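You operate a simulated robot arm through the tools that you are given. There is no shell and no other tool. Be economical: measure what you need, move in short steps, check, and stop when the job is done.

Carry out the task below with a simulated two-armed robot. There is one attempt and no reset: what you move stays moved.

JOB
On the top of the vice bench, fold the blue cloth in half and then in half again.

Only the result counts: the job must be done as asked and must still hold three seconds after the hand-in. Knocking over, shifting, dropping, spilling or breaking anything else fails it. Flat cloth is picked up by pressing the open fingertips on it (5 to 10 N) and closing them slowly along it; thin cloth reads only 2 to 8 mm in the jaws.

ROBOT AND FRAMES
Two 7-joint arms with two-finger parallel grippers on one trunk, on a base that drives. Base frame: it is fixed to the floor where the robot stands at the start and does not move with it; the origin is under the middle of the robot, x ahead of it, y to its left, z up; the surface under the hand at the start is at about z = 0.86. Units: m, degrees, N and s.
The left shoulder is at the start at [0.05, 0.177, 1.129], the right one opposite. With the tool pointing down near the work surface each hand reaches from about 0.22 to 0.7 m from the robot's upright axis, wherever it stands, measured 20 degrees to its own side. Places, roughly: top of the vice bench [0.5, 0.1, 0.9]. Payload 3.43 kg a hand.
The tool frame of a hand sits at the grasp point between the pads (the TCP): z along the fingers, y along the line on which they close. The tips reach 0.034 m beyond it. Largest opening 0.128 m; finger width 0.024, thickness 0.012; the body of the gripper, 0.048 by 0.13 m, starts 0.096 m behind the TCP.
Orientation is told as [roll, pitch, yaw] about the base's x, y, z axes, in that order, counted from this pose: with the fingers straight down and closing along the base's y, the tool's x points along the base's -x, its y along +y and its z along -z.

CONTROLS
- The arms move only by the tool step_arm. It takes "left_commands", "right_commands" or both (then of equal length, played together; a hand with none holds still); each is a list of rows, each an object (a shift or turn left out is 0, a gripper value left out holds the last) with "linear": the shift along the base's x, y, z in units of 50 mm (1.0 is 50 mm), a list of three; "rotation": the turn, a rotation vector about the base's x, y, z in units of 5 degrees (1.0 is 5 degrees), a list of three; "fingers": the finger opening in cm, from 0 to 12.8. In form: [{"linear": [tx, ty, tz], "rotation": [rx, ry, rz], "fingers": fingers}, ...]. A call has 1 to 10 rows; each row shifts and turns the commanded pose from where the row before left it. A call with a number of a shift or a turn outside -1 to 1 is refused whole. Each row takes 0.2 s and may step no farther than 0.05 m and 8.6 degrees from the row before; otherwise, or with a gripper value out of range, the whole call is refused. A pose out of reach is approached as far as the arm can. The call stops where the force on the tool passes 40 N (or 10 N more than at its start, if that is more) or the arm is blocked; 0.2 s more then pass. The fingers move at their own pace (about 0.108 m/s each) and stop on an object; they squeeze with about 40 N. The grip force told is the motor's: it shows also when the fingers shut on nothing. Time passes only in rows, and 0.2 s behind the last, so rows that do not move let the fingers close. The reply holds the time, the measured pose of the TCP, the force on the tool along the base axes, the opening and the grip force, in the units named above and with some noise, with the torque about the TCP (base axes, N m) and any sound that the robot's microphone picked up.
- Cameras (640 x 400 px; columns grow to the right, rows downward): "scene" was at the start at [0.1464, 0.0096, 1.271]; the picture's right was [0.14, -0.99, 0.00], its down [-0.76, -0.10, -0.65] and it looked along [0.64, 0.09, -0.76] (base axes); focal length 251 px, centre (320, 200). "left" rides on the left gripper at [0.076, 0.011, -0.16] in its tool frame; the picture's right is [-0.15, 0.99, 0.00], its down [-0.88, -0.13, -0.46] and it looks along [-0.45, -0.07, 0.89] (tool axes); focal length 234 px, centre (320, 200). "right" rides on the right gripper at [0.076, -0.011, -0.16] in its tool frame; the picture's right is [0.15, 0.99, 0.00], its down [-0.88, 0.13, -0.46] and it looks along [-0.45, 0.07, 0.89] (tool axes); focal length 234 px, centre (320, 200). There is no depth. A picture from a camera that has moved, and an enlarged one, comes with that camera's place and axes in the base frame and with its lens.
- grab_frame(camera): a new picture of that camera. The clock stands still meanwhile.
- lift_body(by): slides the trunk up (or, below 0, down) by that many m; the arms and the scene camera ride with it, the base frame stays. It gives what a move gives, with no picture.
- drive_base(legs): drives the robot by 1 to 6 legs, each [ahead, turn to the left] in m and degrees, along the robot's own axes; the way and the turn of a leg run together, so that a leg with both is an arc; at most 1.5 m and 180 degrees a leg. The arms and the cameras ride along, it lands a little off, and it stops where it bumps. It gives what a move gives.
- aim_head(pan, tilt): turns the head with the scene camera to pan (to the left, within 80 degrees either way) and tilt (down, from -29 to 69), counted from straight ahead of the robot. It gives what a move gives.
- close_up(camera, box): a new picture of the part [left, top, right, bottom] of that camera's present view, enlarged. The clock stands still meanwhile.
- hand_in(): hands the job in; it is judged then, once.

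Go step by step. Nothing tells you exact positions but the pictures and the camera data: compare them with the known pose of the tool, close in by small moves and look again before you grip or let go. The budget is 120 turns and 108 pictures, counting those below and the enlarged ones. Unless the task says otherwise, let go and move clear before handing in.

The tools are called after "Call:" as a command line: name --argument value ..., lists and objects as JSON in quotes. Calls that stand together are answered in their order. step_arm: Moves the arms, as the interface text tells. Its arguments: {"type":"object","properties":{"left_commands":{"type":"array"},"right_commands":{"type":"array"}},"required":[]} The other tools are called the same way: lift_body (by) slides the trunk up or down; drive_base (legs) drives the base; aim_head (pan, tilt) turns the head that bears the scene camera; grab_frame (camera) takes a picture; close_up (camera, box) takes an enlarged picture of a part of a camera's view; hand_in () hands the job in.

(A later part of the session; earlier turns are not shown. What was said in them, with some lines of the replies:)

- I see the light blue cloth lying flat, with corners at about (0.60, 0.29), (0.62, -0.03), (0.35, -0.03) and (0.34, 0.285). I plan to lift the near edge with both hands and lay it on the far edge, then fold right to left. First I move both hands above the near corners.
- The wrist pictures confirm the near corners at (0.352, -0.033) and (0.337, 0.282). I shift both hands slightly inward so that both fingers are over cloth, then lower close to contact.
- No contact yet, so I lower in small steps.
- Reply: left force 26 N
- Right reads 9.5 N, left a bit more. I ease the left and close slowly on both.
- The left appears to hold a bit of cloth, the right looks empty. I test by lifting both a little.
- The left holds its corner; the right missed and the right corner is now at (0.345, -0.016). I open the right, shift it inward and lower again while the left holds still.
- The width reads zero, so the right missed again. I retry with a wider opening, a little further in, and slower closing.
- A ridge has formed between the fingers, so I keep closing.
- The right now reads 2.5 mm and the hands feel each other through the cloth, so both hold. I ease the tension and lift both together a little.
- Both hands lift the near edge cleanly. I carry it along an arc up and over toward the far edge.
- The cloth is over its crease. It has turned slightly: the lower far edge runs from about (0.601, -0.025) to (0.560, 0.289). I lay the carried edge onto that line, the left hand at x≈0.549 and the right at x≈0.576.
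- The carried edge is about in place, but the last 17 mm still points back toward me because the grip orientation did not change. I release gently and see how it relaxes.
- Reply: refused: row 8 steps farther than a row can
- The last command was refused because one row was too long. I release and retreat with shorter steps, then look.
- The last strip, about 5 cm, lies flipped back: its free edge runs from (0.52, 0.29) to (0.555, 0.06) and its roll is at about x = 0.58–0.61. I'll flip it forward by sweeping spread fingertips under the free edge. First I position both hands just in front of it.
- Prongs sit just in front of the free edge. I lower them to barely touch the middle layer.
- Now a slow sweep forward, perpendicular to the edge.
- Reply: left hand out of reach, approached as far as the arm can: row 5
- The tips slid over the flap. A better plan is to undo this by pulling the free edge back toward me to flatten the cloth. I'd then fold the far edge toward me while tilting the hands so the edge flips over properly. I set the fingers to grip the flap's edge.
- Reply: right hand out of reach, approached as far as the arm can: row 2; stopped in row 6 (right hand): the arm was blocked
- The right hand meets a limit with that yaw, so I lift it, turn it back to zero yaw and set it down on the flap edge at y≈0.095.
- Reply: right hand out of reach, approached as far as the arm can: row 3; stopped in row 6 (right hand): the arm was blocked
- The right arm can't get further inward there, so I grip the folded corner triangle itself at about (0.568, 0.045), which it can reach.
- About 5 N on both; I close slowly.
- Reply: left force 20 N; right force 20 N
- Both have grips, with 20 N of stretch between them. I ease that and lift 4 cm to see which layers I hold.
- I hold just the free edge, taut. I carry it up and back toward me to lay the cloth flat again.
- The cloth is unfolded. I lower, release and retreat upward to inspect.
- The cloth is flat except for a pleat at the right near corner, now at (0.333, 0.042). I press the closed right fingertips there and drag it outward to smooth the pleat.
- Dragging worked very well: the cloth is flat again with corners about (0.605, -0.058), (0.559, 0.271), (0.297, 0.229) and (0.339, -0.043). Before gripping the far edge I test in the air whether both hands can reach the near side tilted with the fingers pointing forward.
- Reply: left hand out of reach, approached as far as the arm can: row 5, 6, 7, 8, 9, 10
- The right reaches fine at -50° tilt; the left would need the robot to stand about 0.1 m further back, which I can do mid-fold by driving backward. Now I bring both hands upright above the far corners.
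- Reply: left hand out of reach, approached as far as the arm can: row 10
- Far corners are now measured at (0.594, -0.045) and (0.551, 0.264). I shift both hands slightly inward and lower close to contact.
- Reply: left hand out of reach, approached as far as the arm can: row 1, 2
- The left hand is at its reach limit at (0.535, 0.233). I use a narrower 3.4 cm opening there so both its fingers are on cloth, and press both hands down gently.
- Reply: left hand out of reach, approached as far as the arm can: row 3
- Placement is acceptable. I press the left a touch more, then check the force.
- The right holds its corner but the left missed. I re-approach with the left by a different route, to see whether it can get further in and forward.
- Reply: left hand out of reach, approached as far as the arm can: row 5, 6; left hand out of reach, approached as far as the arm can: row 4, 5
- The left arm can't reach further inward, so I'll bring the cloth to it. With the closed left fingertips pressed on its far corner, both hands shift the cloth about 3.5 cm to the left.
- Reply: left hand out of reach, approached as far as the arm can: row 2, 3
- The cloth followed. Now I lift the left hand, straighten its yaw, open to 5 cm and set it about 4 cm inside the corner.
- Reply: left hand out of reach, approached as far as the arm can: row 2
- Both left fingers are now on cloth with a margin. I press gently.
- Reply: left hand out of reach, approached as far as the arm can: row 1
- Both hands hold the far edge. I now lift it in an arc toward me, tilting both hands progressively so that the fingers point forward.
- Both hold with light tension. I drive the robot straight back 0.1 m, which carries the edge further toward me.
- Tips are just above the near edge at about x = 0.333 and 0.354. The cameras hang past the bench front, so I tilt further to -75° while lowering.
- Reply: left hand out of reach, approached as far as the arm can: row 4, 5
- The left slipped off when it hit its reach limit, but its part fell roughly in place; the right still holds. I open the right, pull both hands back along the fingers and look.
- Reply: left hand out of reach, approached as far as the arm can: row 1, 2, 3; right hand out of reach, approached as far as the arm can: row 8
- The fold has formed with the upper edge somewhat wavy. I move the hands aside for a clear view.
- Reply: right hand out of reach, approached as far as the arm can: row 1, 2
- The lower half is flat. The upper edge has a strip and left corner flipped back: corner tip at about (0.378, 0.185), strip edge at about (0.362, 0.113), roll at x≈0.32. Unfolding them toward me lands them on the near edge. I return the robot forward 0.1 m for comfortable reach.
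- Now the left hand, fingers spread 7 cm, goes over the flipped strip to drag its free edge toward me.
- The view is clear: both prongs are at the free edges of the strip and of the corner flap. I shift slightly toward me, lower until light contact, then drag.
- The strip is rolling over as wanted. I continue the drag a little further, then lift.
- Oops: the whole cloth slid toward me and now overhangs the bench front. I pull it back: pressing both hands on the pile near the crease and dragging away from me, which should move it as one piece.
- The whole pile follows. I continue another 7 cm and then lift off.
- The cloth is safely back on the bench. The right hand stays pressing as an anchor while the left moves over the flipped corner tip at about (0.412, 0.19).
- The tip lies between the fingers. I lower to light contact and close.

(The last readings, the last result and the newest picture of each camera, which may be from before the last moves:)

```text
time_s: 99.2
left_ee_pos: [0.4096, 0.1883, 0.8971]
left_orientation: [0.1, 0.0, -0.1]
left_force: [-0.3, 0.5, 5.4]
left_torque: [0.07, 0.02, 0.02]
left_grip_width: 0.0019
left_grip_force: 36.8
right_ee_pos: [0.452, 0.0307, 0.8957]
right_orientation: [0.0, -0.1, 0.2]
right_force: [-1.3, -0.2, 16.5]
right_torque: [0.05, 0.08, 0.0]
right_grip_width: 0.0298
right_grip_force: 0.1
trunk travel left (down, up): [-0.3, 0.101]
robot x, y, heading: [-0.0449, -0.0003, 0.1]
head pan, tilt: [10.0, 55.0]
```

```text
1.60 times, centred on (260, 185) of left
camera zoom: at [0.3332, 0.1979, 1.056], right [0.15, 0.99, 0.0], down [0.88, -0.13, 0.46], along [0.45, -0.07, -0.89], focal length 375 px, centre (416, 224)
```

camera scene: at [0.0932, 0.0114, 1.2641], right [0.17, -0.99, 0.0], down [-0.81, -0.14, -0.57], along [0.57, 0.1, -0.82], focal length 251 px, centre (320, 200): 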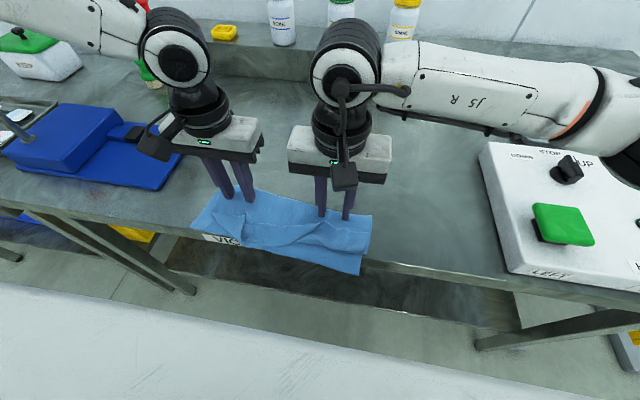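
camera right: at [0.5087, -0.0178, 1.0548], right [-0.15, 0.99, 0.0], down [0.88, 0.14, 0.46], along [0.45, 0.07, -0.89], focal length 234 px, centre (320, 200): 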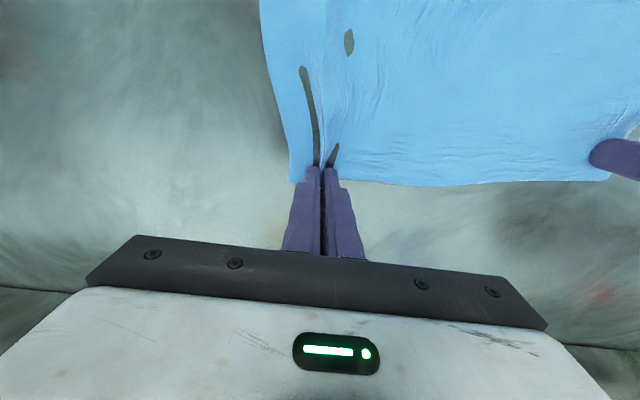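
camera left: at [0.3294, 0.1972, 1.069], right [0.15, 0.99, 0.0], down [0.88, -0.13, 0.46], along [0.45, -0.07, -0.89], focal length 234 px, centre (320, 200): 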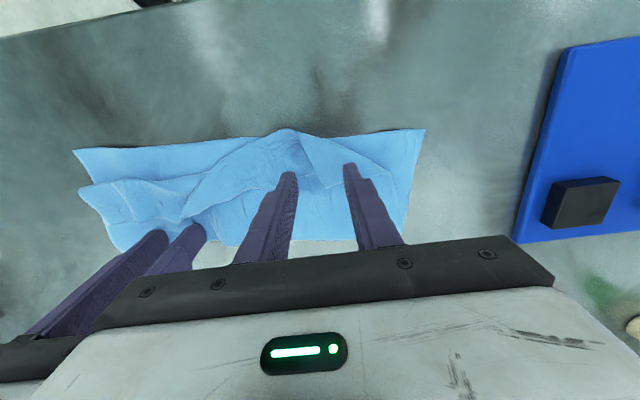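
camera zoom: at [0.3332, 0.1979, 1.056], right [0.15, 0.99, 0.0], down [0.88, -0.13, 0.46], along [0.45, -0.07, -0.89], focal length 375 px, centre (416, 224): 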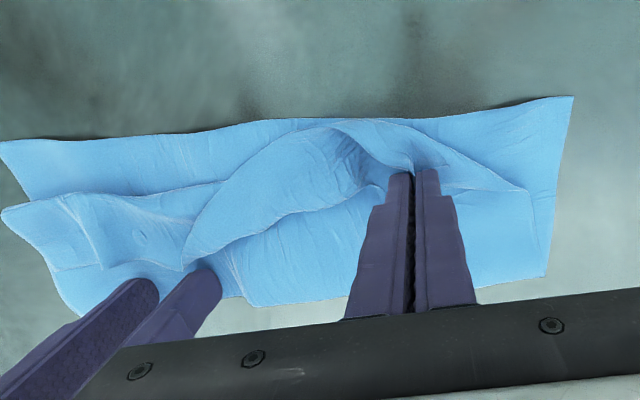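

It gripped 1.9 mm. I lift it and carry the corner over toward the near-left corner.

Call:
step_arm --left_commands '[{"linear": [0, 0, 0.4]}, {"linear": [-0.1, 0.1, 0.4]}, {"linear": [-0.25, 0.3, 0.1]}, {"linear": [-0.25, 0.3, 0]}, {"linear": [-0.25, 0.3, -0.2]}, {"linear": [-0.15, 0.24, -0.3]}, {}]'

Call:
grab_frame --camera "left"

Call:
close_up --camera "scene" --box '[160, 100, 400, 260]'

```text
time_s: 100.8
left_ee_pos: [0.3574, 0.2514, 0.9153]
left_orientation: [0.1, -0.1, -0.1]
left_force: [0.5, -0.4, -0.2]
left_torque: [-0.02, -0.02, 0.0]
left_grip_width: 0.002
left_grip_force: 36.7
right_ee_pos: [0.4526, 0.0298, 0.8952]
right_orientation: [-0.1, -0.2, 0.2]
right_force: [-2.3, 0.5, 18.2]
right_torque: [0.04, 0.08, 0.04]
right_grip_width: 0.0299
right_grip_force: 0.0
trunk travel left (down, up): [-0.3, 0.101]
robot x, y, heading: [-0.0477, 0.0001, -0.1]
head pan, tilt: [10.0, 55.0]
```

```text
23 pictures are left
camera left: at [0.2816, 0.2609, 1.0738], right [0.15, 0.99, 0.0], down [0.88, -0.13, 0.46], along [0.45, -0.07, -0.89], focal length 234 px, centre (320, 200)
```

left: 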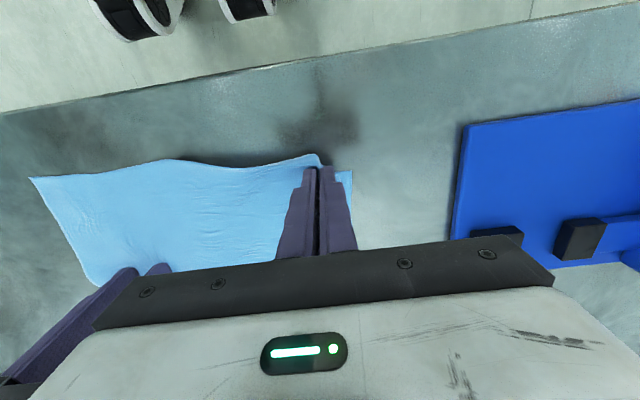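

```text
2.50 times, centred on (280, 180) of scene
camera zoom: at [0.0916, 0.0113, 1.2644], right [0.17, -0.99, 0.0], down [-0.81, -0.14, -0.57], along [0.57, 0.1, -0.82], focal length 628 px, centre (420, 250)
```

zoom: 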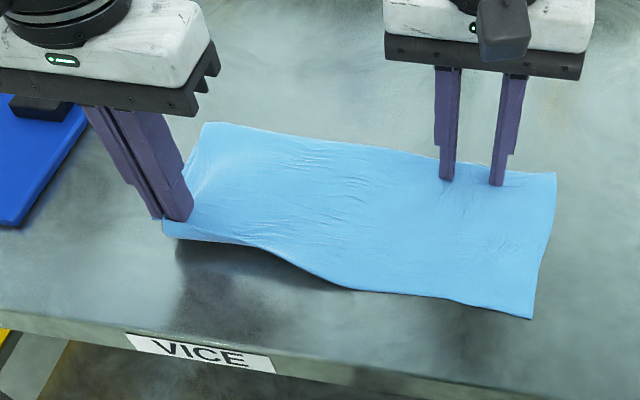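

Excellent: the whole strip unfolded and the top layer is now smooth. I lower the corner, release, and look at everything with the hands clear.

Call:
step_arm --left_commands '[{"linear": [0.02, 0.04, -0.26]}, {"linear": [0, 0, -0.06]}, {"fingers": 1}, {"fingers": 2.5}, {"fingers": 3}, {"linear": [0, 0, 0.3]}, {"linear": [0, 0, 0.8]}, {"linear": [0, 0.6, 0.6]}, {"linear": [0, 0.4, 0.4]}]' --right_commands '[{}, {}, {}, {}, {}, {"linear": [0, 0, 0.3]}, {"linear": [0, 0, 0.9]}, {"linear": [0, -0.6, 0.7]}, {"linear": [0, -0.9, 0.2]}]'

Call:
close_up --camera "scene" --box '[160, 110, 400, 260]'

```text
time_s: 102.8
left_ee_pos: [0.3621, 0.2991, 1.0048]
left_orientation: [0.3, 0.1, -0.2]
left_force: [0.3, 0.0, 0.4]
left_torque: [0.01, 0.0, 0.0]
left_grip_width: 0.0299
left_grip_force: 0.1
right_ee_pos: [0.4538, -0.0452, 1.0046]
right_orientation: [0.0, -0.1, 0.1]
right_force: [0.1, -0.7, 0.0]
right_torque: [0.02, 0.01, 0.01]
right_grip_width: 0.0299
right_grip_force: 0.1
trunk travel left (down, up): [-0.3, 0.101]
robot x, y, heading: [-0.0507, -0.0017, -0.1]
head pan, tilt: [10.0, 55.0]
```

```text
2.67 times, centred on (280, 185) of scene
camera zoom: at [0.093, 0.0106, 1.2641], right [0.17, -0.99, 0.0], down [-0.81, -0.14, -0.57], along [0.57, 0.1, -0.82], focal length 669 px, centre (427, 240)
```

zoom: 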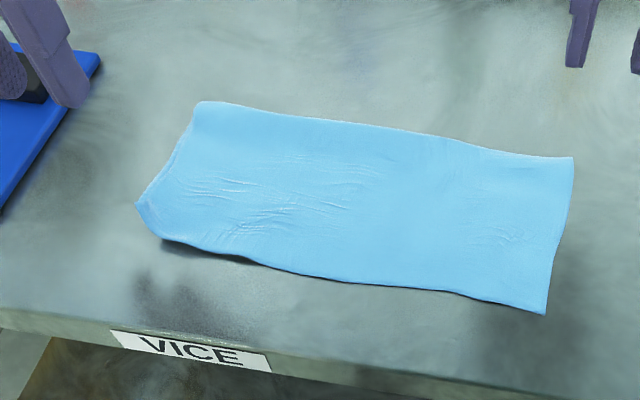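

The first fold is now clean: a strip from about x 0.33–0.475, y -0.035–0.275. For the second fold, the right edge goes to the left with the left hand, leaning its fingers to the right. I move the right hand away, drive forward 5 cm and test the left hand's reach above the right edge.

Call:
step_arm --right_commands '[{"linear": [-0.3, -0.6, 0.7]}, {"linear": [-0.4, -0.7, 0.5]}, {"linear": [-0.4, -0.8, 0.3]}, {"linear": [-0.5, -0.8, 0]}, {"linear": [-0.3, -0.7, 0]}]'

Call:
drive_base --legs '[[0.05, 0]]'

Call:
step_arm --left_commands '[{"linear": [0, -0.8, 0]}, {"linear": [0, -0.8, 0]}, {"linear": [0, -0.8, 0]}, {"linear": [0, -0.8, 0]}, {"linear": [0, -0.8, 0]}, {"linear": [0, -0.8, -0.2]}, {"linear": [0, -0.8, -0.4]}, {"linear": [0, -0.4, -0.4]}, {}]'

Call:
grab_frame --camera "left"

```text
time_s: 104.0
left_ee_pos: [0.3617, 0.3008, 1.0047]
left_orientation: [0.1, 0.0, -0.1]
left_force: [0.6, 0.6, 0.8]
left_torque: [0.0, 0.0, -0.02]
left_grip_width: 0.03
left_grip_force: 0.1
right_ee_pos: [0.3604, -0.2249, 1.074]
right_orientation: [0.0, -0.1, 0.3]
right_force: [0.0, -0.3, 0.1]
right_torque: [-0.04, 0.0, -0.01]
right_grip_width: 0.0301
right_grip_force: 0.0
trunk travel left (down, up): [-0.3, 0.101]
robot x, y, heading: [-0.0474, 0.0015, -0.2]
head pan, tilt: [10.0, 55.0]
```

```text
time_s: 104.9
left_ee_pos: [0.4136, 0.3012, 1.0046]
left_orientation: [0.0, 0.1, -0.2]
left_force: [-0.3, -1.1, 0.0]
left_torque: [0.02, 0.0, -0.03]
left_grip_width: 0.03
left_grip_force: 0.0
right_ee_pos: [0.4132, -0.2239, 1.0727]
right_orientation: [0.0, 0.2, 0.1]
right_force: [0.1, 0.3, 0.8]
right_torque: [0.0, 0.01, 0.0]
right_grip_width: 0.03
right_grip_force: 0.1
trunk travel left (down, up): [-0.3, 0.101]
robot x, y, heading: [-0.0002, -0.0006, -0.1]
head pan, tilt: [10.0, 55.0]
```

```text
time_s: 106.9
left_ee_pos: [0.3806, 0.1068, 0.9593]
left_orientation: [0.0, 0.0, -0.1]
left_force: [-0.6, -1.0, 0.3]
left_torque: [0.02, 0.01, -0.01]
left_grip_width: 0.0301
left_grip_force: 0.1
left hand out of reach, approached as far as the arm can: row 5, 6, 7, 8
right_ee_pos: [0.412, -0.2237, 1.0748]
right_orientation: [0.0, -0.1, 0.2]
right_force: [0.4, -0.5, 0.6]
right_torque: [-0.01, -0.01, 0.04]
right_grip_width: 0.0297
right_grip_force: 0.1
trunk travel left (down, up): [-0.3, 0.101]
robot x, y, heading: [0.0009, 0.0006, -0.2]
head pan, tilt: [10.0, 55.0]
```

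```text
20 pictures are left
camera left: at [0.3033, 0.1166, 1.1186], right [0.15, 0.99, 0.0], down [0.88, -0.13, 0.45], along [0.45, -0.07, -0.89], focal length 234 px, centre (320, 200)
```

left: 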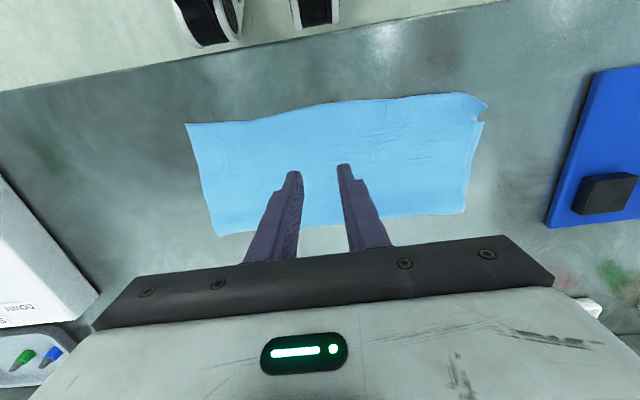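

The left arm can't reach that far inward from here. Turning the robot 25° to the right puts the whole strip in its range, so I raise both hands and turn.

Call:
step_arm --left_commands '[{"linear": [0, 0.3, 0.6]}, {"linear": [0, 0.3, 0.6]}, {"linear": [0, 0, 0.6]}, {}]' --right_commands '[{"linear": [0, 0, 0.6]}, {"linear": [0, 0, 0.6]}, {}, {}]'

Call:
drive_base --legs '[[0, -25]]'

Call:
aim_head --pan 35 --tilt 55

Call:
grab_frame --camera "scene"

```text
time_s: 107.9
left_ee_pos: [0.3805, 0.1381, 1.049]
left_orientation: [0.2, 0.1, -0.1]
left_force: [0.8, 0.6, 0.1]
left_torque: [-0.03, -0.04, -0.01]
left_grip_width: 0.0303
left_grip_force: 0.0
right_ee_pos: [0.4132, -0.2209, 1.1329]
right_orientation: [-0.1, -0.1, 0.2]
right_force: [0.1, 0.4, 0.1]
right_torque: [-0.01, 0.01, -0.02]
right_grip_width: 0.0302
right_grip_force: 0.0
trunk travel left (down, up): [-0.3, 0.101]
robot x, y, heading: [0.0052, -0.0006, -0.2]
head pan, tilt: [10.0, 55.0]
```

```text
time_s: 109.6
left_ee_pos: [0.4019, -0.0418, 1.0498]
left_orientation: [0.2, 0.0, -26.0]
left_force: [-0.4, -0.5, 0.3]
left_torque: [-0.01, -0.01, -0.01]
left_grip_width: 0.0301
left_grip_force: 0.0
right_ee_pos: [0.2738, -0.3784, 1.1343]
right_orientation: [0.0, -0.1, -25.7]
right_force: [-0.1, -0.7, 0.3]
right_torque: [0.0, 0.0, -0.01]
right_grip_width: 0.0301
right_grip_force: 0.0
trunk travel left (down, up): [-0.3, 0.101]
robot x, y, heading: [0.0047, 0.0009, -26.2]
head pan, tilt: [10.0, 55.0]
```

```text
time_s: 110.5
left_ee_pos: [0.4031, -0.0415, 1.0481]
left_orientation: [0.1, 0.1, -26.0]
left_force: [-0.7, 0.4, -0.8]
left_torque: [-0.01, 0.01, -0.01]
left_grip_width: 0.0301
left_grip_force: 0.1
right_ee_pos: [0.2732, -0.3777, 1.1355]
right_orientation: [0.0, -0.1, -25.8]
right_force: [0.2, 0.3, -0.5]
right_torque: [0.01, -0.01, 0.0]
right_grip_width: 0.0301
right_grip_force: 0.0
trunk travel left (down, up): [-0.3, 0.101]
robot x, y, heading: [0.0064, 0.0012, -26.1]
head pan, tilt: [35.0, 55.0]
```

```text
19 pictures are left
camera scene: at [0.1363, -0.0205, 1.2641], right [0.15, -0.99, 0.0], down [-0.81, -0.13, -0.57], along [0.57, 0.09, -0.82], focal length 251 px, centre (320, 200)
```

scene: 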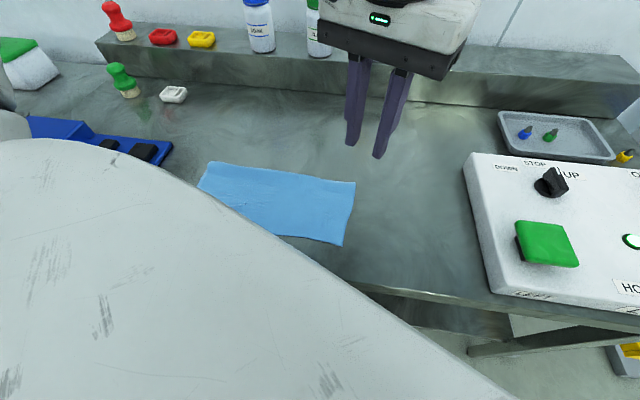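

The right edge runs from (0.469, -0.043) to (0.326, -0.029). I place the left hand just inside its middle, closing across the edge, with yaw near -5°.

Call:
step_arm --left_commands '[{"linear": [0, 0.22, -0.4], "rotation": [0, 0, 1], "fingers": 5}, {"linear": [-0.06, 0.22, -0.5], "rotation": [0, 0, 1]}, {"linear": [0, 0.22, -0.6], "rotation": [0, 0, 1]}, {"linear": [0, 0.22, -0.6], "rotation": [0, 0, 1]}, {"linear": [0, 0, -0.5]}, {}]'

Call:
grab_frame --camera "left"

```text
time_s: 111.9
left_ee_pos: [0.3996, 0.0044, 0.9205]
left_orientation: [0.1, 0.0, -6.0]
left_force: [-0.5, 0.5, 0.2]
left_torque: [0.02, -0.01, 0.02]
left_grip_width: 0.05
left_grip_force: 0.0
right_ee_pos: [0.2736, -0.3783, 1.1339]
right_orientation: [0.1, -0.1, -25.7]
right_force: [0.2, 0.3, 0.2]
right_torque: [0.0, 0.02, 0.0]
right_grip_width: 0.0299
right_grip_force: 0.0
trunk travel left (down, up): [-0.3, 0.101]
robot x, y, heading: [0.0018, 0.003, -26.2]
head pan, tilt: [35.0, 55.0]
```

```text
18 pictures are left
camera left: at [0.3241, 0.0214, 1.0801], right [0.25, 0.97, 0.0], down [0.86, -0.22, 0.45], along [0.44, -0.11, -0.89], focal length 234 px, centre (320, 200)
```

left: 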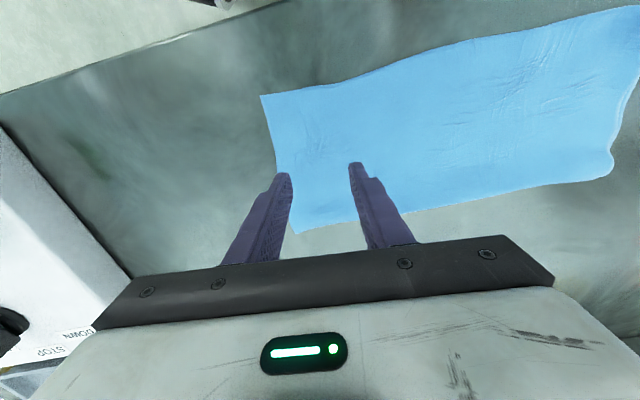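

Placement is right. I lower to contact and press to about 9 N.

Call:
step_arm --left_commands '[{"linear": [0, 0, -0.36]}, {"linear": [0, 0, -0.08]}, {"linear": [0, 0, -0.03]}, {}]'

```text
time_s: 112.9
left_ee_pos: [0.4011, 0.0018, 0.897]
left_orientation: [0.1, 0.1, -5.9]
left_force: [0.1, -0.5, 1.0]
left_torque: [-0.01, -0.01, 0.02]
left_grip_width: 0.0503
left_grip_force: 0.1
right_ee_pos: [0.2745, -0.3786, 1.1354]
right_orientation: [0.0, -0.1, -25.7]
right_force: [0.2, 0.2, -0.6]
right_torque: [-0.03, -0.02, 0.03]
right_grip_width: 0.0302
right_grip_force: 0.1
trunk travel left (down, up): [-0.3, 0.101]
robot x, y, heading: [0.0023, -0.0034, -25.9]
head pan, tilt: [35.0, 55.0]
```

Call:
step_arm --left_commands '[{"linear": [0, 0, -0.024]}, {"linear": [0, 0, -0.012]}, {}]'

```text
time_s: 113.7
left_ee_pos: [0.3985, 0.0019, 0.8969]
left_orientation: [0.0, -0.2, -6.0]
left_force: [-0.3, 1.6, 20.3]
left_torque: [-0.4, 0.05, -0.04]
left_grip_width: 0.0492
left_grip_force: 0.0
right_ee_pos: [0.2732, -0.3779, 1.1351]
right_orientation: [0.1, -0.1, -25.7]
right_force: [1.1, 0.6, 0.0]
right_torque: [-0.02, 0.0, 0.02]
right_grip_width: 0.03
right_grip_force: 0.1
trunk travel left (down, up): [-0.3, 0.101]
robot x, y, heading: [0.0015, -0.0004, -25.9]
head pan, tilt: [35.0, 55.0]
```

Call:
step_arm --left_commands '[{"linear": [0, 0, 0.01]}, {"fingers": 4.5}, {"fingers": 4.0}, {"fingers": 3.5}, {"fingers": 3.0}, {"fingers": 2.4}, {"fingers": 1.8}, {"fingers": 1.2}, {"fingers": 0.6}, {"fingers": 0}]'

Call:
close_up --camera "left" --box '[220, 60, 480, 260]'

```text
time_s: 115.9
left_ee_pos: [0.4002, 0.0026, 0.8961]
left_orientation: [0.1, -0.2, -6.0]
left_force: [3.8, 2.2, 34.9]
left_torque: [-0.16, -0.03, 0.07]
left_grip_width: 0.0024
left_grip_force: 36.5
right_ee_pos: [0.2724, -0.378, 1.1361]
right_orientation: [0.0, -0.1, -25.7]
right_force: [0.3, -0.5, 0.2]
right_torque: [0.0, 0.0, 0.03]
right_grip_width: 0.0298
right_grip_force: 0.1
trunk travel left (down, up): [-0.3, 0.101]
robot x, y, heading: [-0.0018, -0.0031, -26.0]
head pan, tilt: [35.0, 55.0]
```

```text
2.00 times, centred on (350, 160) of left
camera zoom: at [0.324, 0.0204, 1.055], right [0.25, 0.97, 0.0], down [0.86, -0.22, 0.46], along [0.44, -0.11, -0.89], focal length 468 px, centre (260, 280)
```

zoom: 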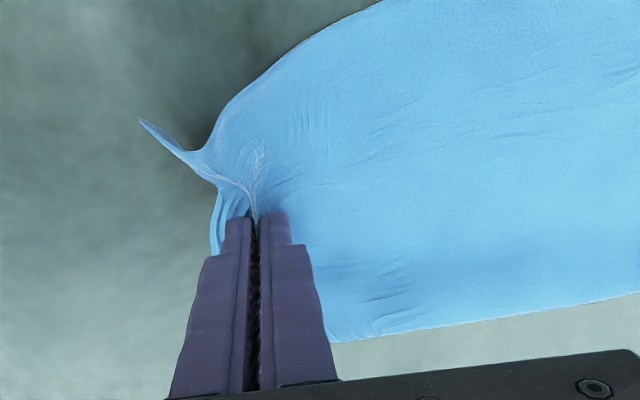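

It has a ridge. I lift about 4 cm to see whether both layers come up.

Call:
step_arm --left_commands '[{"linear": [0, 0, 0.3]}, {"linear": [0, 0.1, 0.4]}, {"linear": [0, 0.2, 0.3]}, {}]'

Call:
close_up --camera "left" --box '[220, 60, 480, 260]'

Call:
close_up --camera "scene" --box '[190, 120, 400, 260]'

```text
time_s: 116.9
left_ee_pos: [0.3978, 0.0166, 0.9437]
left_orientation: [0.2, 0.2, -6.1]
left_force: [0.7, 0.0, -0.7]
left_torque: [-0.01, 0.01, -0.02]
left_grip_width: 0.0022
left_grip_force: 37.0
right_ee_pos: [0.2745, -0.3773, 1.1343]
right_orientation: [-0.1, -0.1, -25.7]
right_force: [-0.1, -0.3, 0.4]
right_torque: [0.0, 0.03, -0.02]
right_grip_width: 0.0298
right_grip_force: 0.1
trunk travel left (down, up): [-0.3, 0.101]
robot x, y, heading: [-0.0, 0.0002, -26.0]
head pan, tilt: [35.0, 55.0]
```

```text
2.00 times, centred on (350, 160) of left
camera zoom: at [0.3239, 0.0339, 1.104], right [0.25, 0.97, 0.0], down [0.86, -0.22, 0.45], along [0.44, -0.11, -0.89], focal length 468 px, centre (260, 280)
```

zoom: 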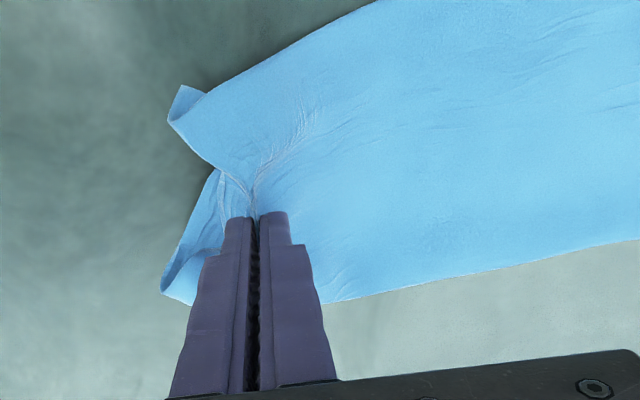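

```text
2.86 times, centred on (295, 190) of scene
camera zoom: at [0.1364, -0.0205, 1.264], right [0.16, -0.99, 0.0], down [-0.81, -0.13, -0.57], along [0.57, 0.09, -0.82], focal length 717 px, centre (391, 229)
```

zoom: 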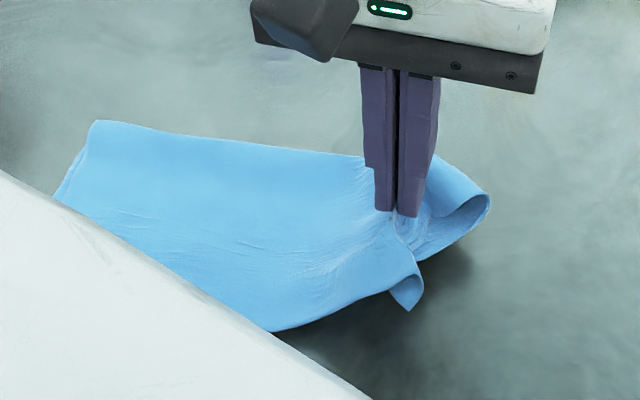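

Both layers came up together. I carry this edge over to the left in an arc, leaning the fingers to the right as I go.

Call:
step_arm --left_commands '[{"linear": [0.02, 0.48, 0.4], "rotation": [-1, 0, 0]}, {"linear": [0.02, 0.48, 0.4], "rotation": [-1, 0, 0]}, {"linear": [0.02, 0.48, 0.3], "rotation": [-1, 0, 0]}, {"linear": [0.02, 0.48, 0.2], "rotation": [-1, 0, 0]}, {"linear": [0.02, 0.48, 0], "rotation": [-1, 0, 0]}, {"linear": [0.02, 0.48, 0], "rotation": [-1, 0, 0]}, {"linear": [0.02, 0.48, -0.2], "rotation": [-1, 0, 0]}, {"linear": [0.02, 0.48, -0.3], "rotation": [-1, 0, 0]}, {"linear": [0.02, 0.48, -0.4], "rotation": [-1, 0, 0]}, {}]'

Call:
grab_frame --camera "scene"

Call:
grab_frame --camera "left"

```text
time_s: 119.1
left_ee_pos: [0.4065, 0.2334, 0.9666]
left_orientation: [-44.7, -4.1, -4.3]
left_force: [0.3, -0.2, -0.7]
left_torque: [0.01, 0.0, 0.0]
left_grip_width: 0.0023
left_grip_force: 36.9
right_ee_pos: [0.2741, -0.3794, 1.1336]
right_orientation: [0.1, -0.1, -25.7]
right_force: [0.5, -0.6, 0.0]
right_torque: [0.04, 0.02, 0.01]
right_grip_width: 0.03
right_grip_force: 0.0
trunk travel left (down, up): [-0.3, 0.101]
robot x, y, heading: [0.001, -0.003, -26.0]
head pan, tilt: [35.0, 55.0]
```

```text
14 pictures are left
camera scene: at [0.1363, -0.0206, 1.2641], right [0.16, -0.99, 0.0], down [-0.81, -0.13, -0.57], along [0.57, 0.09, -0.82], focal length 251 px, centre (320, 200)
```

scene: 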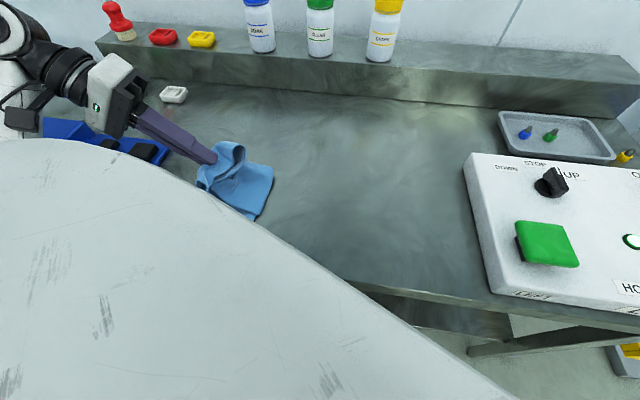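

```text
13 pictures are left
camera left: at [0.3325, 0.358, 1.065], right [0.25, 0.69, -0.68], down [0.86, 0.16, 0.48], along [0.44, -0.71, -0.55], focal length 234 px, centre (320, 200)
```

left: 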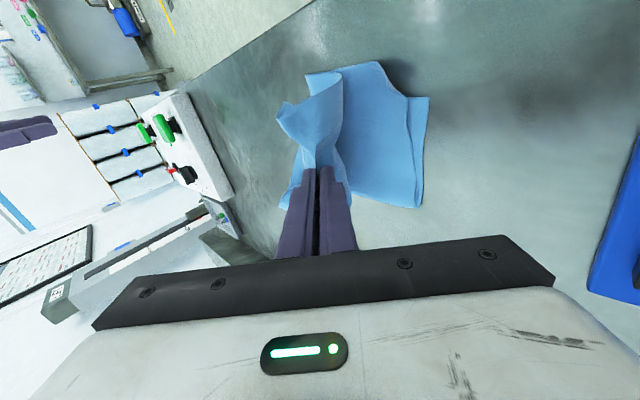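

The fold is forming well. I continue down and left to lay the edge near the left edge.

Call:
step_arm --left_commands '[{"linear": [0, 0.2, -0.34]}, {"linear": [0, 0.2, -0.34]}, {"linear": [0, 0.2, -0.34]}, {"linear": [0, 0.2, -0.3]}, {}]'

Call:
grab_frame --camera "left"

Call:
close_up --camera "scene" --box '[130, 110, 330, 240]'

```text
time_s: 120.3
left_ee_pos: [0.41, 0.2718, 0.8976]
left_orientation: [-44.6, -4.2, -4.3]
left_force: [-1.0, 0.7, 1.8]
left_torque: [0.01, 0.02, -0.01]
left_grip_width: 0.0022
left_grip_force: 36.7
right_ee_pos: [0.2741, -0.3779, 1.1339]
right_orientation: [0.0, 0.0, -25.6]
right_force: [0.6, 0.0, 0.3]
right_torque: [0.04, 0.01, 0.0]
right_grip_width: 0.0302
right_grip_force: 0.0
trunk travel left (down, up): [-0.3, 0.101]
robot x, y, heading: [0.001, -0.0021, -26.1]
head pan, tilt: [35.0, 55.0]
```

```text
12 pictures are left
camera left: at [0.3347, 0.3969, 0.9964], right [0.25, 0.69, -0.68], down [0.86, 0.16, 0.48], along [0.44, -0.71, -0.55], focal length 234 px, centre (320, 200)
```

left: 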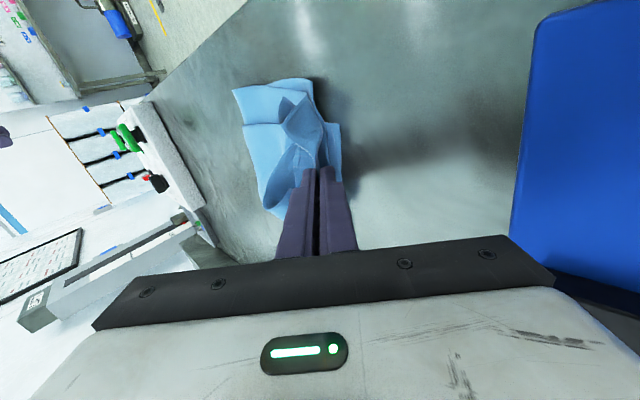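

```text
3.08 times, centred on (230, 175) of scene
camera zoom: at [0.1362, -0.0205, 1.2641], right [0.16, -0.99, 0.0], down [-0.81, -0.13, -0.57], along [0.57, 0.09, -0.82], focal length 772 px, centre (597, 277)
```

zoom: 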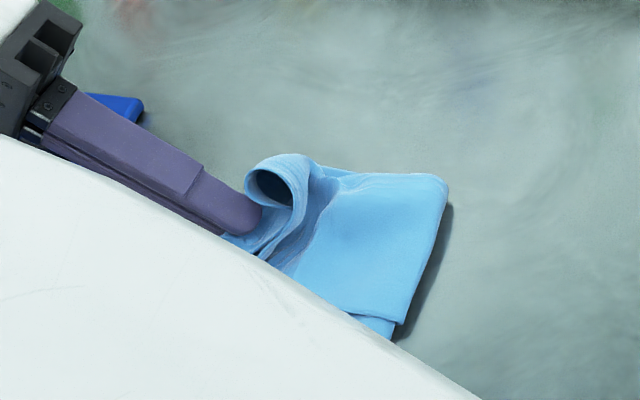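

The crease sits at y≈0.135 and the edge lies near the left edge. I release, back out along the fingers and lift away.

Call:
step_arm --left_commands '[{"linear": [0, 0.1, -0.06]}, {"fingers": 1}, {"fingers": 2}, {"fingers": 2.6}, {"linear": [0, 0.3, 0.3]}, {"linear": [0, 0.4, 0.5]}, {"linear": [0, 0.3, 0.8], "rotation": [1, 0, 0]}, {"linear": [0, 0, 0.8], "rotation": [1, 0, 0]}, {"linear": [0, 0, 0.5], "rotation": [1, 0, 0]}, {"rotation": [1, 0, 0]}]'

Call:
step_arm --left_commands '[{"rotation": [1, 0, 0]}, {"rotation": [1, 0, 0]}, {"rotation": [1, 0, 0]}, {"rotation": [1, 0, 0]}, {"rotation": [1, 0, 0]}]'

Call:
drive_base --legs '[[0, 26]]'

Call:
aim_head --pan 20 --tilt 50

Call:
grab_frame --camera "scene"

```text
time_s: 122.5
left_ee_pos: [0.411, 0.3296, 1.0425]
left_orientation: [-24.7, -2.5, -5.6]
left_force: [0.2, 0.6, -0.4]
left_torque: [-0.02, 0.02, -0.03]
left_grip_width: 0.026
left_grip_force: 0.1
right_ee_pos: [0.2743, -0.3774, 1.1335]
right_orientation: [0.0, -0.3, -25.6]
right_force: [0.3, -0.1, -0.2]
right_torque: [0.02, 0.01, 0.01]
right_grip_width: 0.0301
right_grip_force: 0.0
trunk travel left (down, up): [-0.3, 0.101]
robot x, y, heading: [0.0016, 0.0014, -26.0]
head pan, tilt: [35.0, 55.0]
```

```text
time_s: 123.7
left_ee_pos: [0.4195, 0.2928, 1.0363]
left_orientation: [-8.4, -2.1, -5.9]
left_force: [0.7, -0.2, 1.0]
left_torque: [0.05, 0.02, 0.0]
left_grip_width: 0.0257
left_grip_force: 0.0
left hand out of reach, approached as far as the arm can: row 2, 3, 4, 5
right_ee_pos: [0.2742, -0.3804, 1.1339]
right_orientation: [0.0, -0.1, -25.7]
right_force: [0.4, 0.3, -1.0]
right_torque: [0.04, 0.01, -0.01]
right_grip_width: 0.0299
right_grip_force: 0.0
trunk travel left (down, up): [-0.3, 0.101]
robot x, y, heading: [-0.0001, -0.0006, -25.8]
head pan, tilt: [35.0, 55.0]
```

```text
time_s: 125.5
left_ee_pos: [0.2431, 0.4499, 1.0366]
left_orientation: [-8.6, -2.1, 20.4]
left_force: [0.1, -0.2, -0.3]
left_torque: [-0.01, 0.03, 0.03]
left_grip_width: 0.0262
left_grip_force: 0.0
right_ee_pos: [0.4145, -0.2176, 1.134]
right_orientation: [0.0, -0.2, 0.9]
right_force: [0.7, -0.6, 1.4]
right_torque: [-0.01, -0.03, -0.02]
right_grip_width: 0.0301
right_grip_force: 0.0
trunk travel left (down, up): [-0.3, 0.101]
robot x, y, heading: [0.0012, 0.0025, 0.7]
head pan, tilt: [35.0, 55.0]
```

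```text
time_s: 126.2
left_ee_pos: [0.2433, 0.4482, 1.0358]
left_orientation: [-8.7, -2.1, 20.5]
left_force: [0.4, 0.2, -1.4]
left_torque: [0.0, -0.04, 0.03]
left_grip_width: 0.026
left_grip_force: 0.2
right_ee_pos: [0.4154, -0.2176, 1.1337]
right_orientation: [-0.1, -0.2, 0.9]
right_force: [-0.5, 0.8, -1.0]
right_torque: [0.01, 0.0, 0.0]
right_grip_width: 0.0303
right_grip_force: 0.0
trunk travel left (down, up): [-0.3, 0.101]
robot x, y, heading: [-0.0034, -0.0005, 0.4]
head pan, tilt: [20.0, 50.0]
```

```text
10 pictures are left
camera scene: at [0.1442, 0.0268, 1.2706], right [0.35, -0.94, 0.0], down [-0.72, -0.27, -0.64], along [0.6, 0.23, -0.77], focal length 251 px, centre (320, 200)
```

scene: 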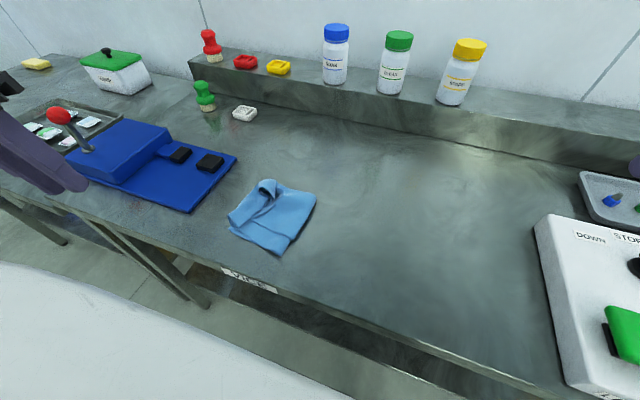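

Call:
close_up --camera "scene" --box '[205, 160, 341, 270]'

```text
3.64 times, centred on (273, 215) of scene
camera zoom: at [0.1442, 0.0268, 1.2706], right [0.35, -0.94, 0.0], down [-0.72, -0.27, -0.64], along [0.6, 0.23, -0.77], focal length 913 px, centre (491, 146)
```

zoom: 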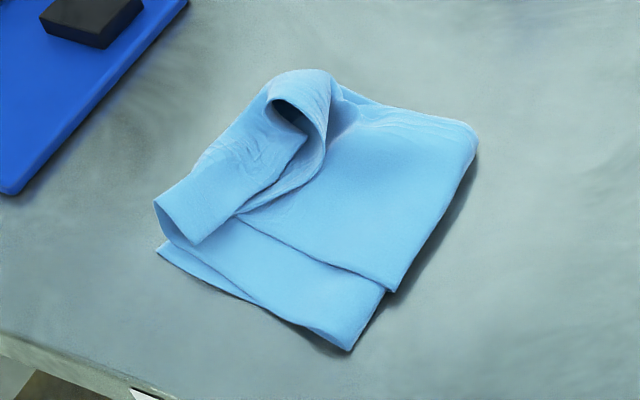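

The cloth is folded to a quarter: the footprint is about 0.15 × 0.14 m, and the moved edge lies within about 2 cm of the left edge. Only a raised curl remains near (0.45, 0.26). I straighten the left hand and bring it above the curl to press it flat.

Call:
step_arm --left_commands '[{"linear": [0.3, 0, 0.4], "rotation": [0.34, 0.08, -0.82]}, {"linear": [0.6, -0.5, 0], "rotation": [0.34, 0.08, -0.82]}, {"linear": [0.6, -0.5, 0], "rotation": [0.34, 0.08, -0.82]}, {"linear": [0.6, -0.5, 0], "rotation": [0.34, 0.08, -0.82]}, {"linear": [0.6, -0.6, 0], "rotation": [0.34, 0.08, -0.82]}, {"linear": [0.6, -0.7, 0], "fingers": 3}, {"linear": [0.7, -0.7, 0]}, {"linear": [0, -0.2, -0.8]}, {"linear": [0, 0, -0.8]}, {}]'

Call:
grab_frame --camera "left"

```text
time_s: 128.4
left_ee_pos: [0.4431, 0.2597, 0.9632]
left_orientation: [-1.6, -2.6, 2.3]
left_force: [0.2, -0.1, -0.7]
left_torque: [-0.02, -0.01, 0.01]
left_grip_width: 0.03
left_grip_force: 0.2
left hand out of reach, approached as far as the arm can: row 1
right_ee_pos: [0.4135, -0.2179, 1.1335]
right_orientation: [-0.1, -0.1, 0.8]
right_force: [0.2, 0.0, 0.2]
right_torque: [0.0, 0.0, -0.02]
right_grip_width: 0.0298
right_grip_force: 0.1
trunk travel left (down, up): [-0.3, 0.101]
robot x, y, heading: [0.0035, 0.0007, 0.7]
head pan, tilt: [20.0, 50.0]
```

```text
8 pictures are left
camera left: at [0.3579, 0.27, 1.1181], right [0.11, 0.99, -0.02], down [0.86, -0.08, 0.5], along [0.49, -0.07, -0.87], focal length 234 px, centre (320, 200)
```

left: 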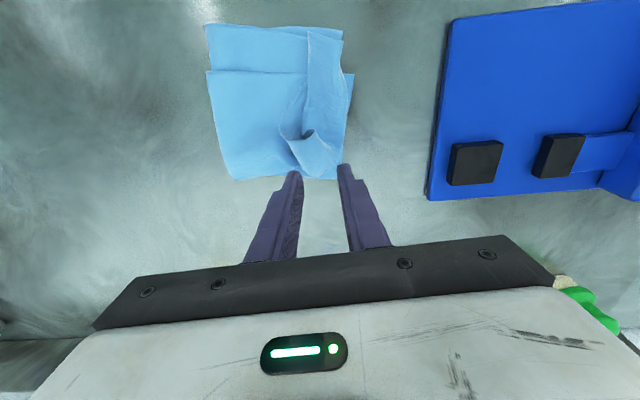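

From above the fold looks neat; the curl is at about (0.426, 0.243). I press the open fingertips down over it.

Call:
step_arm --left_commands '[{"linear": [-0.34, -0.2, -0.3]}, {"linear": [0, 0, -0.4]}, {"linear": [0, 0, -0.3]}, {"linear": [0, 0, -0.15]}, {"linear": [0, 0, -0.06]}, {}]'

```text
time_s: 129.8
left_ee_pos: [0.427, 0.2502, 0.9039]
left_orientation: [-1.7, -2.6, 2.4]
left_force: [-0.8, -0.4, 2.4]
left_torque: [-0.03, -0.01, -0.02]
left_grip_width: 0.0303
left_grip_force: 0.5
right_ee_pos: [0.4139, -0.2176, 1.1326]
right_orientation: [-0.1, -0.1, 0.9]
right_force: [0.4, 0.0, -0.3]
right_torque: [-0.02, 0.0, 0.04]
right_grip_width: 0.0299
right_grip_force: 0.2
trunk travel left (down, up): [-0.3, 0.101]
robot x, y, heading: [0.0005, 0.0033, 0.5]
head pan, tilt: [20.0, 50.0]
```

Call:
step_arm --left_commands '[{"linear": [0, 0, -0.04]}, {"linear": [0, 0, -0.03]}, {}, {}, {"linear": [0, 0, 0.4]}, {"linear": [0, 0, 0.8]}, {"linear": [0, 0, 0.6]}, {"linear": [0.4, 0, 0]}, {}]'

Call:
grab_frame --camera "left"

Call:
close_up --camera "scene" --box '[205, 160, 341, 270]'

```text
time_s: 131.8
left_ee_pos: [0.445, 0.2489, 0.9899]
left_orientation: [-1.5, -2.5, 2.2]
left_force: [-0.2, 0.9, -0.8]
left_torque: [0.01, 0.0, -0.02]
left_grip_width: 0.0299
left_grip_force: 0.0
right_ee_pos: [0.4141, -0.2165, 1.1343]
right_orientation: [-0.1, -0.1, 1.0]
right_force: [1.4, -0.1, -0.3]
right_torque: [-0.01, -0.01, 0.03]
right_grip_width: 0.03
right_grip_force: 0.1
trunk travel left (down, up): [-0.3, 0.101]
robot x, y, heading: [0.0005, -0.0029, 0.5]
head pan, tilt: [20.0, 50.0]
```

```text
7 pictures are left
camera left: at [0.3605, 0.2602, 1.1456], right [0.11, 0.99, -0.02], down [0.86, -0.08, 0.5], along [0.49, -0.07, -0.87], focal length 234 px, centre (320, 200)
```

left: 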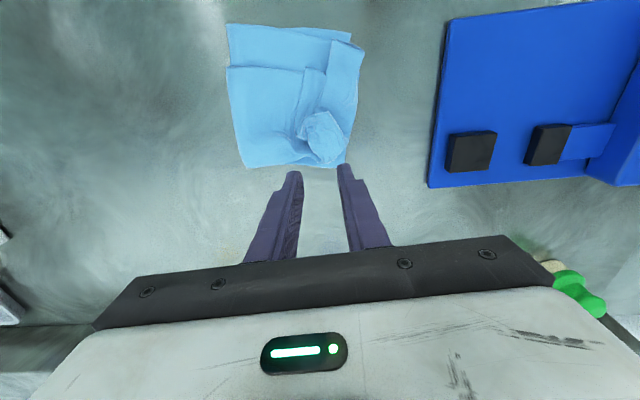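

```text
3.64 times, centred on (273, 215) of scene
camera zoom: at [0.144, 0.0267, 1.2706], right [0.35, -0.94, 0.0], down [-0.72, -0.27, -0.64], along [0.6, 0.23, -0.77], focal length 913 px, centre (491, 146)
```

zoom: 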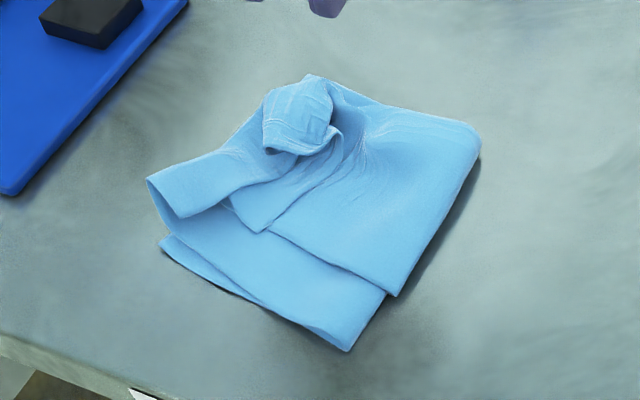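

The cloth now lies folded into quarters on the bench, with a small rumple at one corner but a compact footprint. I move the left hand clear before handing in.

Call:
step_arm --left_commands '[{"linear": [0, 0, 0.8]}, {"linear": [0, 0, 0.8]}, {}, {}, {}]'

Call:
grab_frame --camera "scene"

```text
time_s: 133.0
left_ee_pos: [0.4453, 0.2496, 1.0696]
left_orientation: [-1.6, -2.5, 2.4]
left_force: [0.1, 0.5, -0.9]
left_torque: [-0.03, 0.0, -0.04]
left_grip_width: 0.0299
left_grip_force: 0.1
right_ee_pos: [0.4135, -0.217, 1.1334]
right_orientation: [-0.1, -0.1, 0.8]
right_force: [1.4, 0.4, 0.2]
right_torque: [-0.02, -0.01, -0.03]
right_grip_width: 0.0297
right_grip_force: 0.2
trunk travel left (down, up): [-0.3, 0.101]
robot x, y, heading: [0.0008, -0.0035, 0.4]
head pan, tilt: [20.0, 50.0]
```

```text
5 pictures are left
camera scene: at [0.1443, 0.0267, 1.2706], right [0.35, -0.94, 0.0], down [-0.72, -0.27, -0.64], along [0.6, 0.23, -0.77], focal length 251 px, centre (320, 200)
```

scene: 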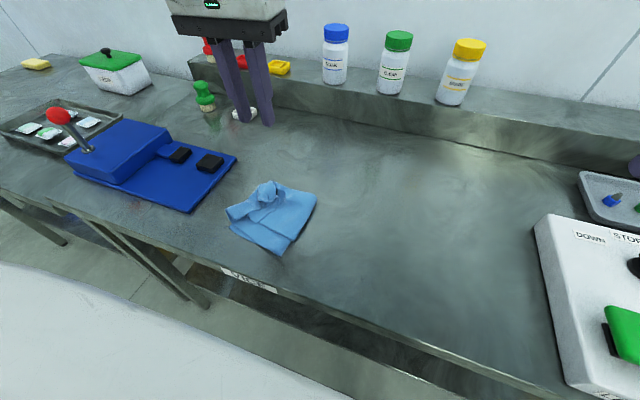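

Both hands are clear, nothing else was moved, and the cloth rests folded in quarters on the bench; I hand it in.

Call:
hand_in

```text
The job is handed in.
```

I folded the blue cloth in half and then in half again. It lies on the vice bench as a compact quarter, about 0.15 × 0.14 m, and nothing else was moved.

The result is not perfectly crisp. About 4 cm of the top layer's edge is turned back on itself near the left edge. The layers are up to about 3 cm out of line. The far-left corner is bunched up, and my attempt to press it flat made it slightly messier. I left it because fixing it risked disturbing the fold. The hand-in gave no verdict on whether it passes.
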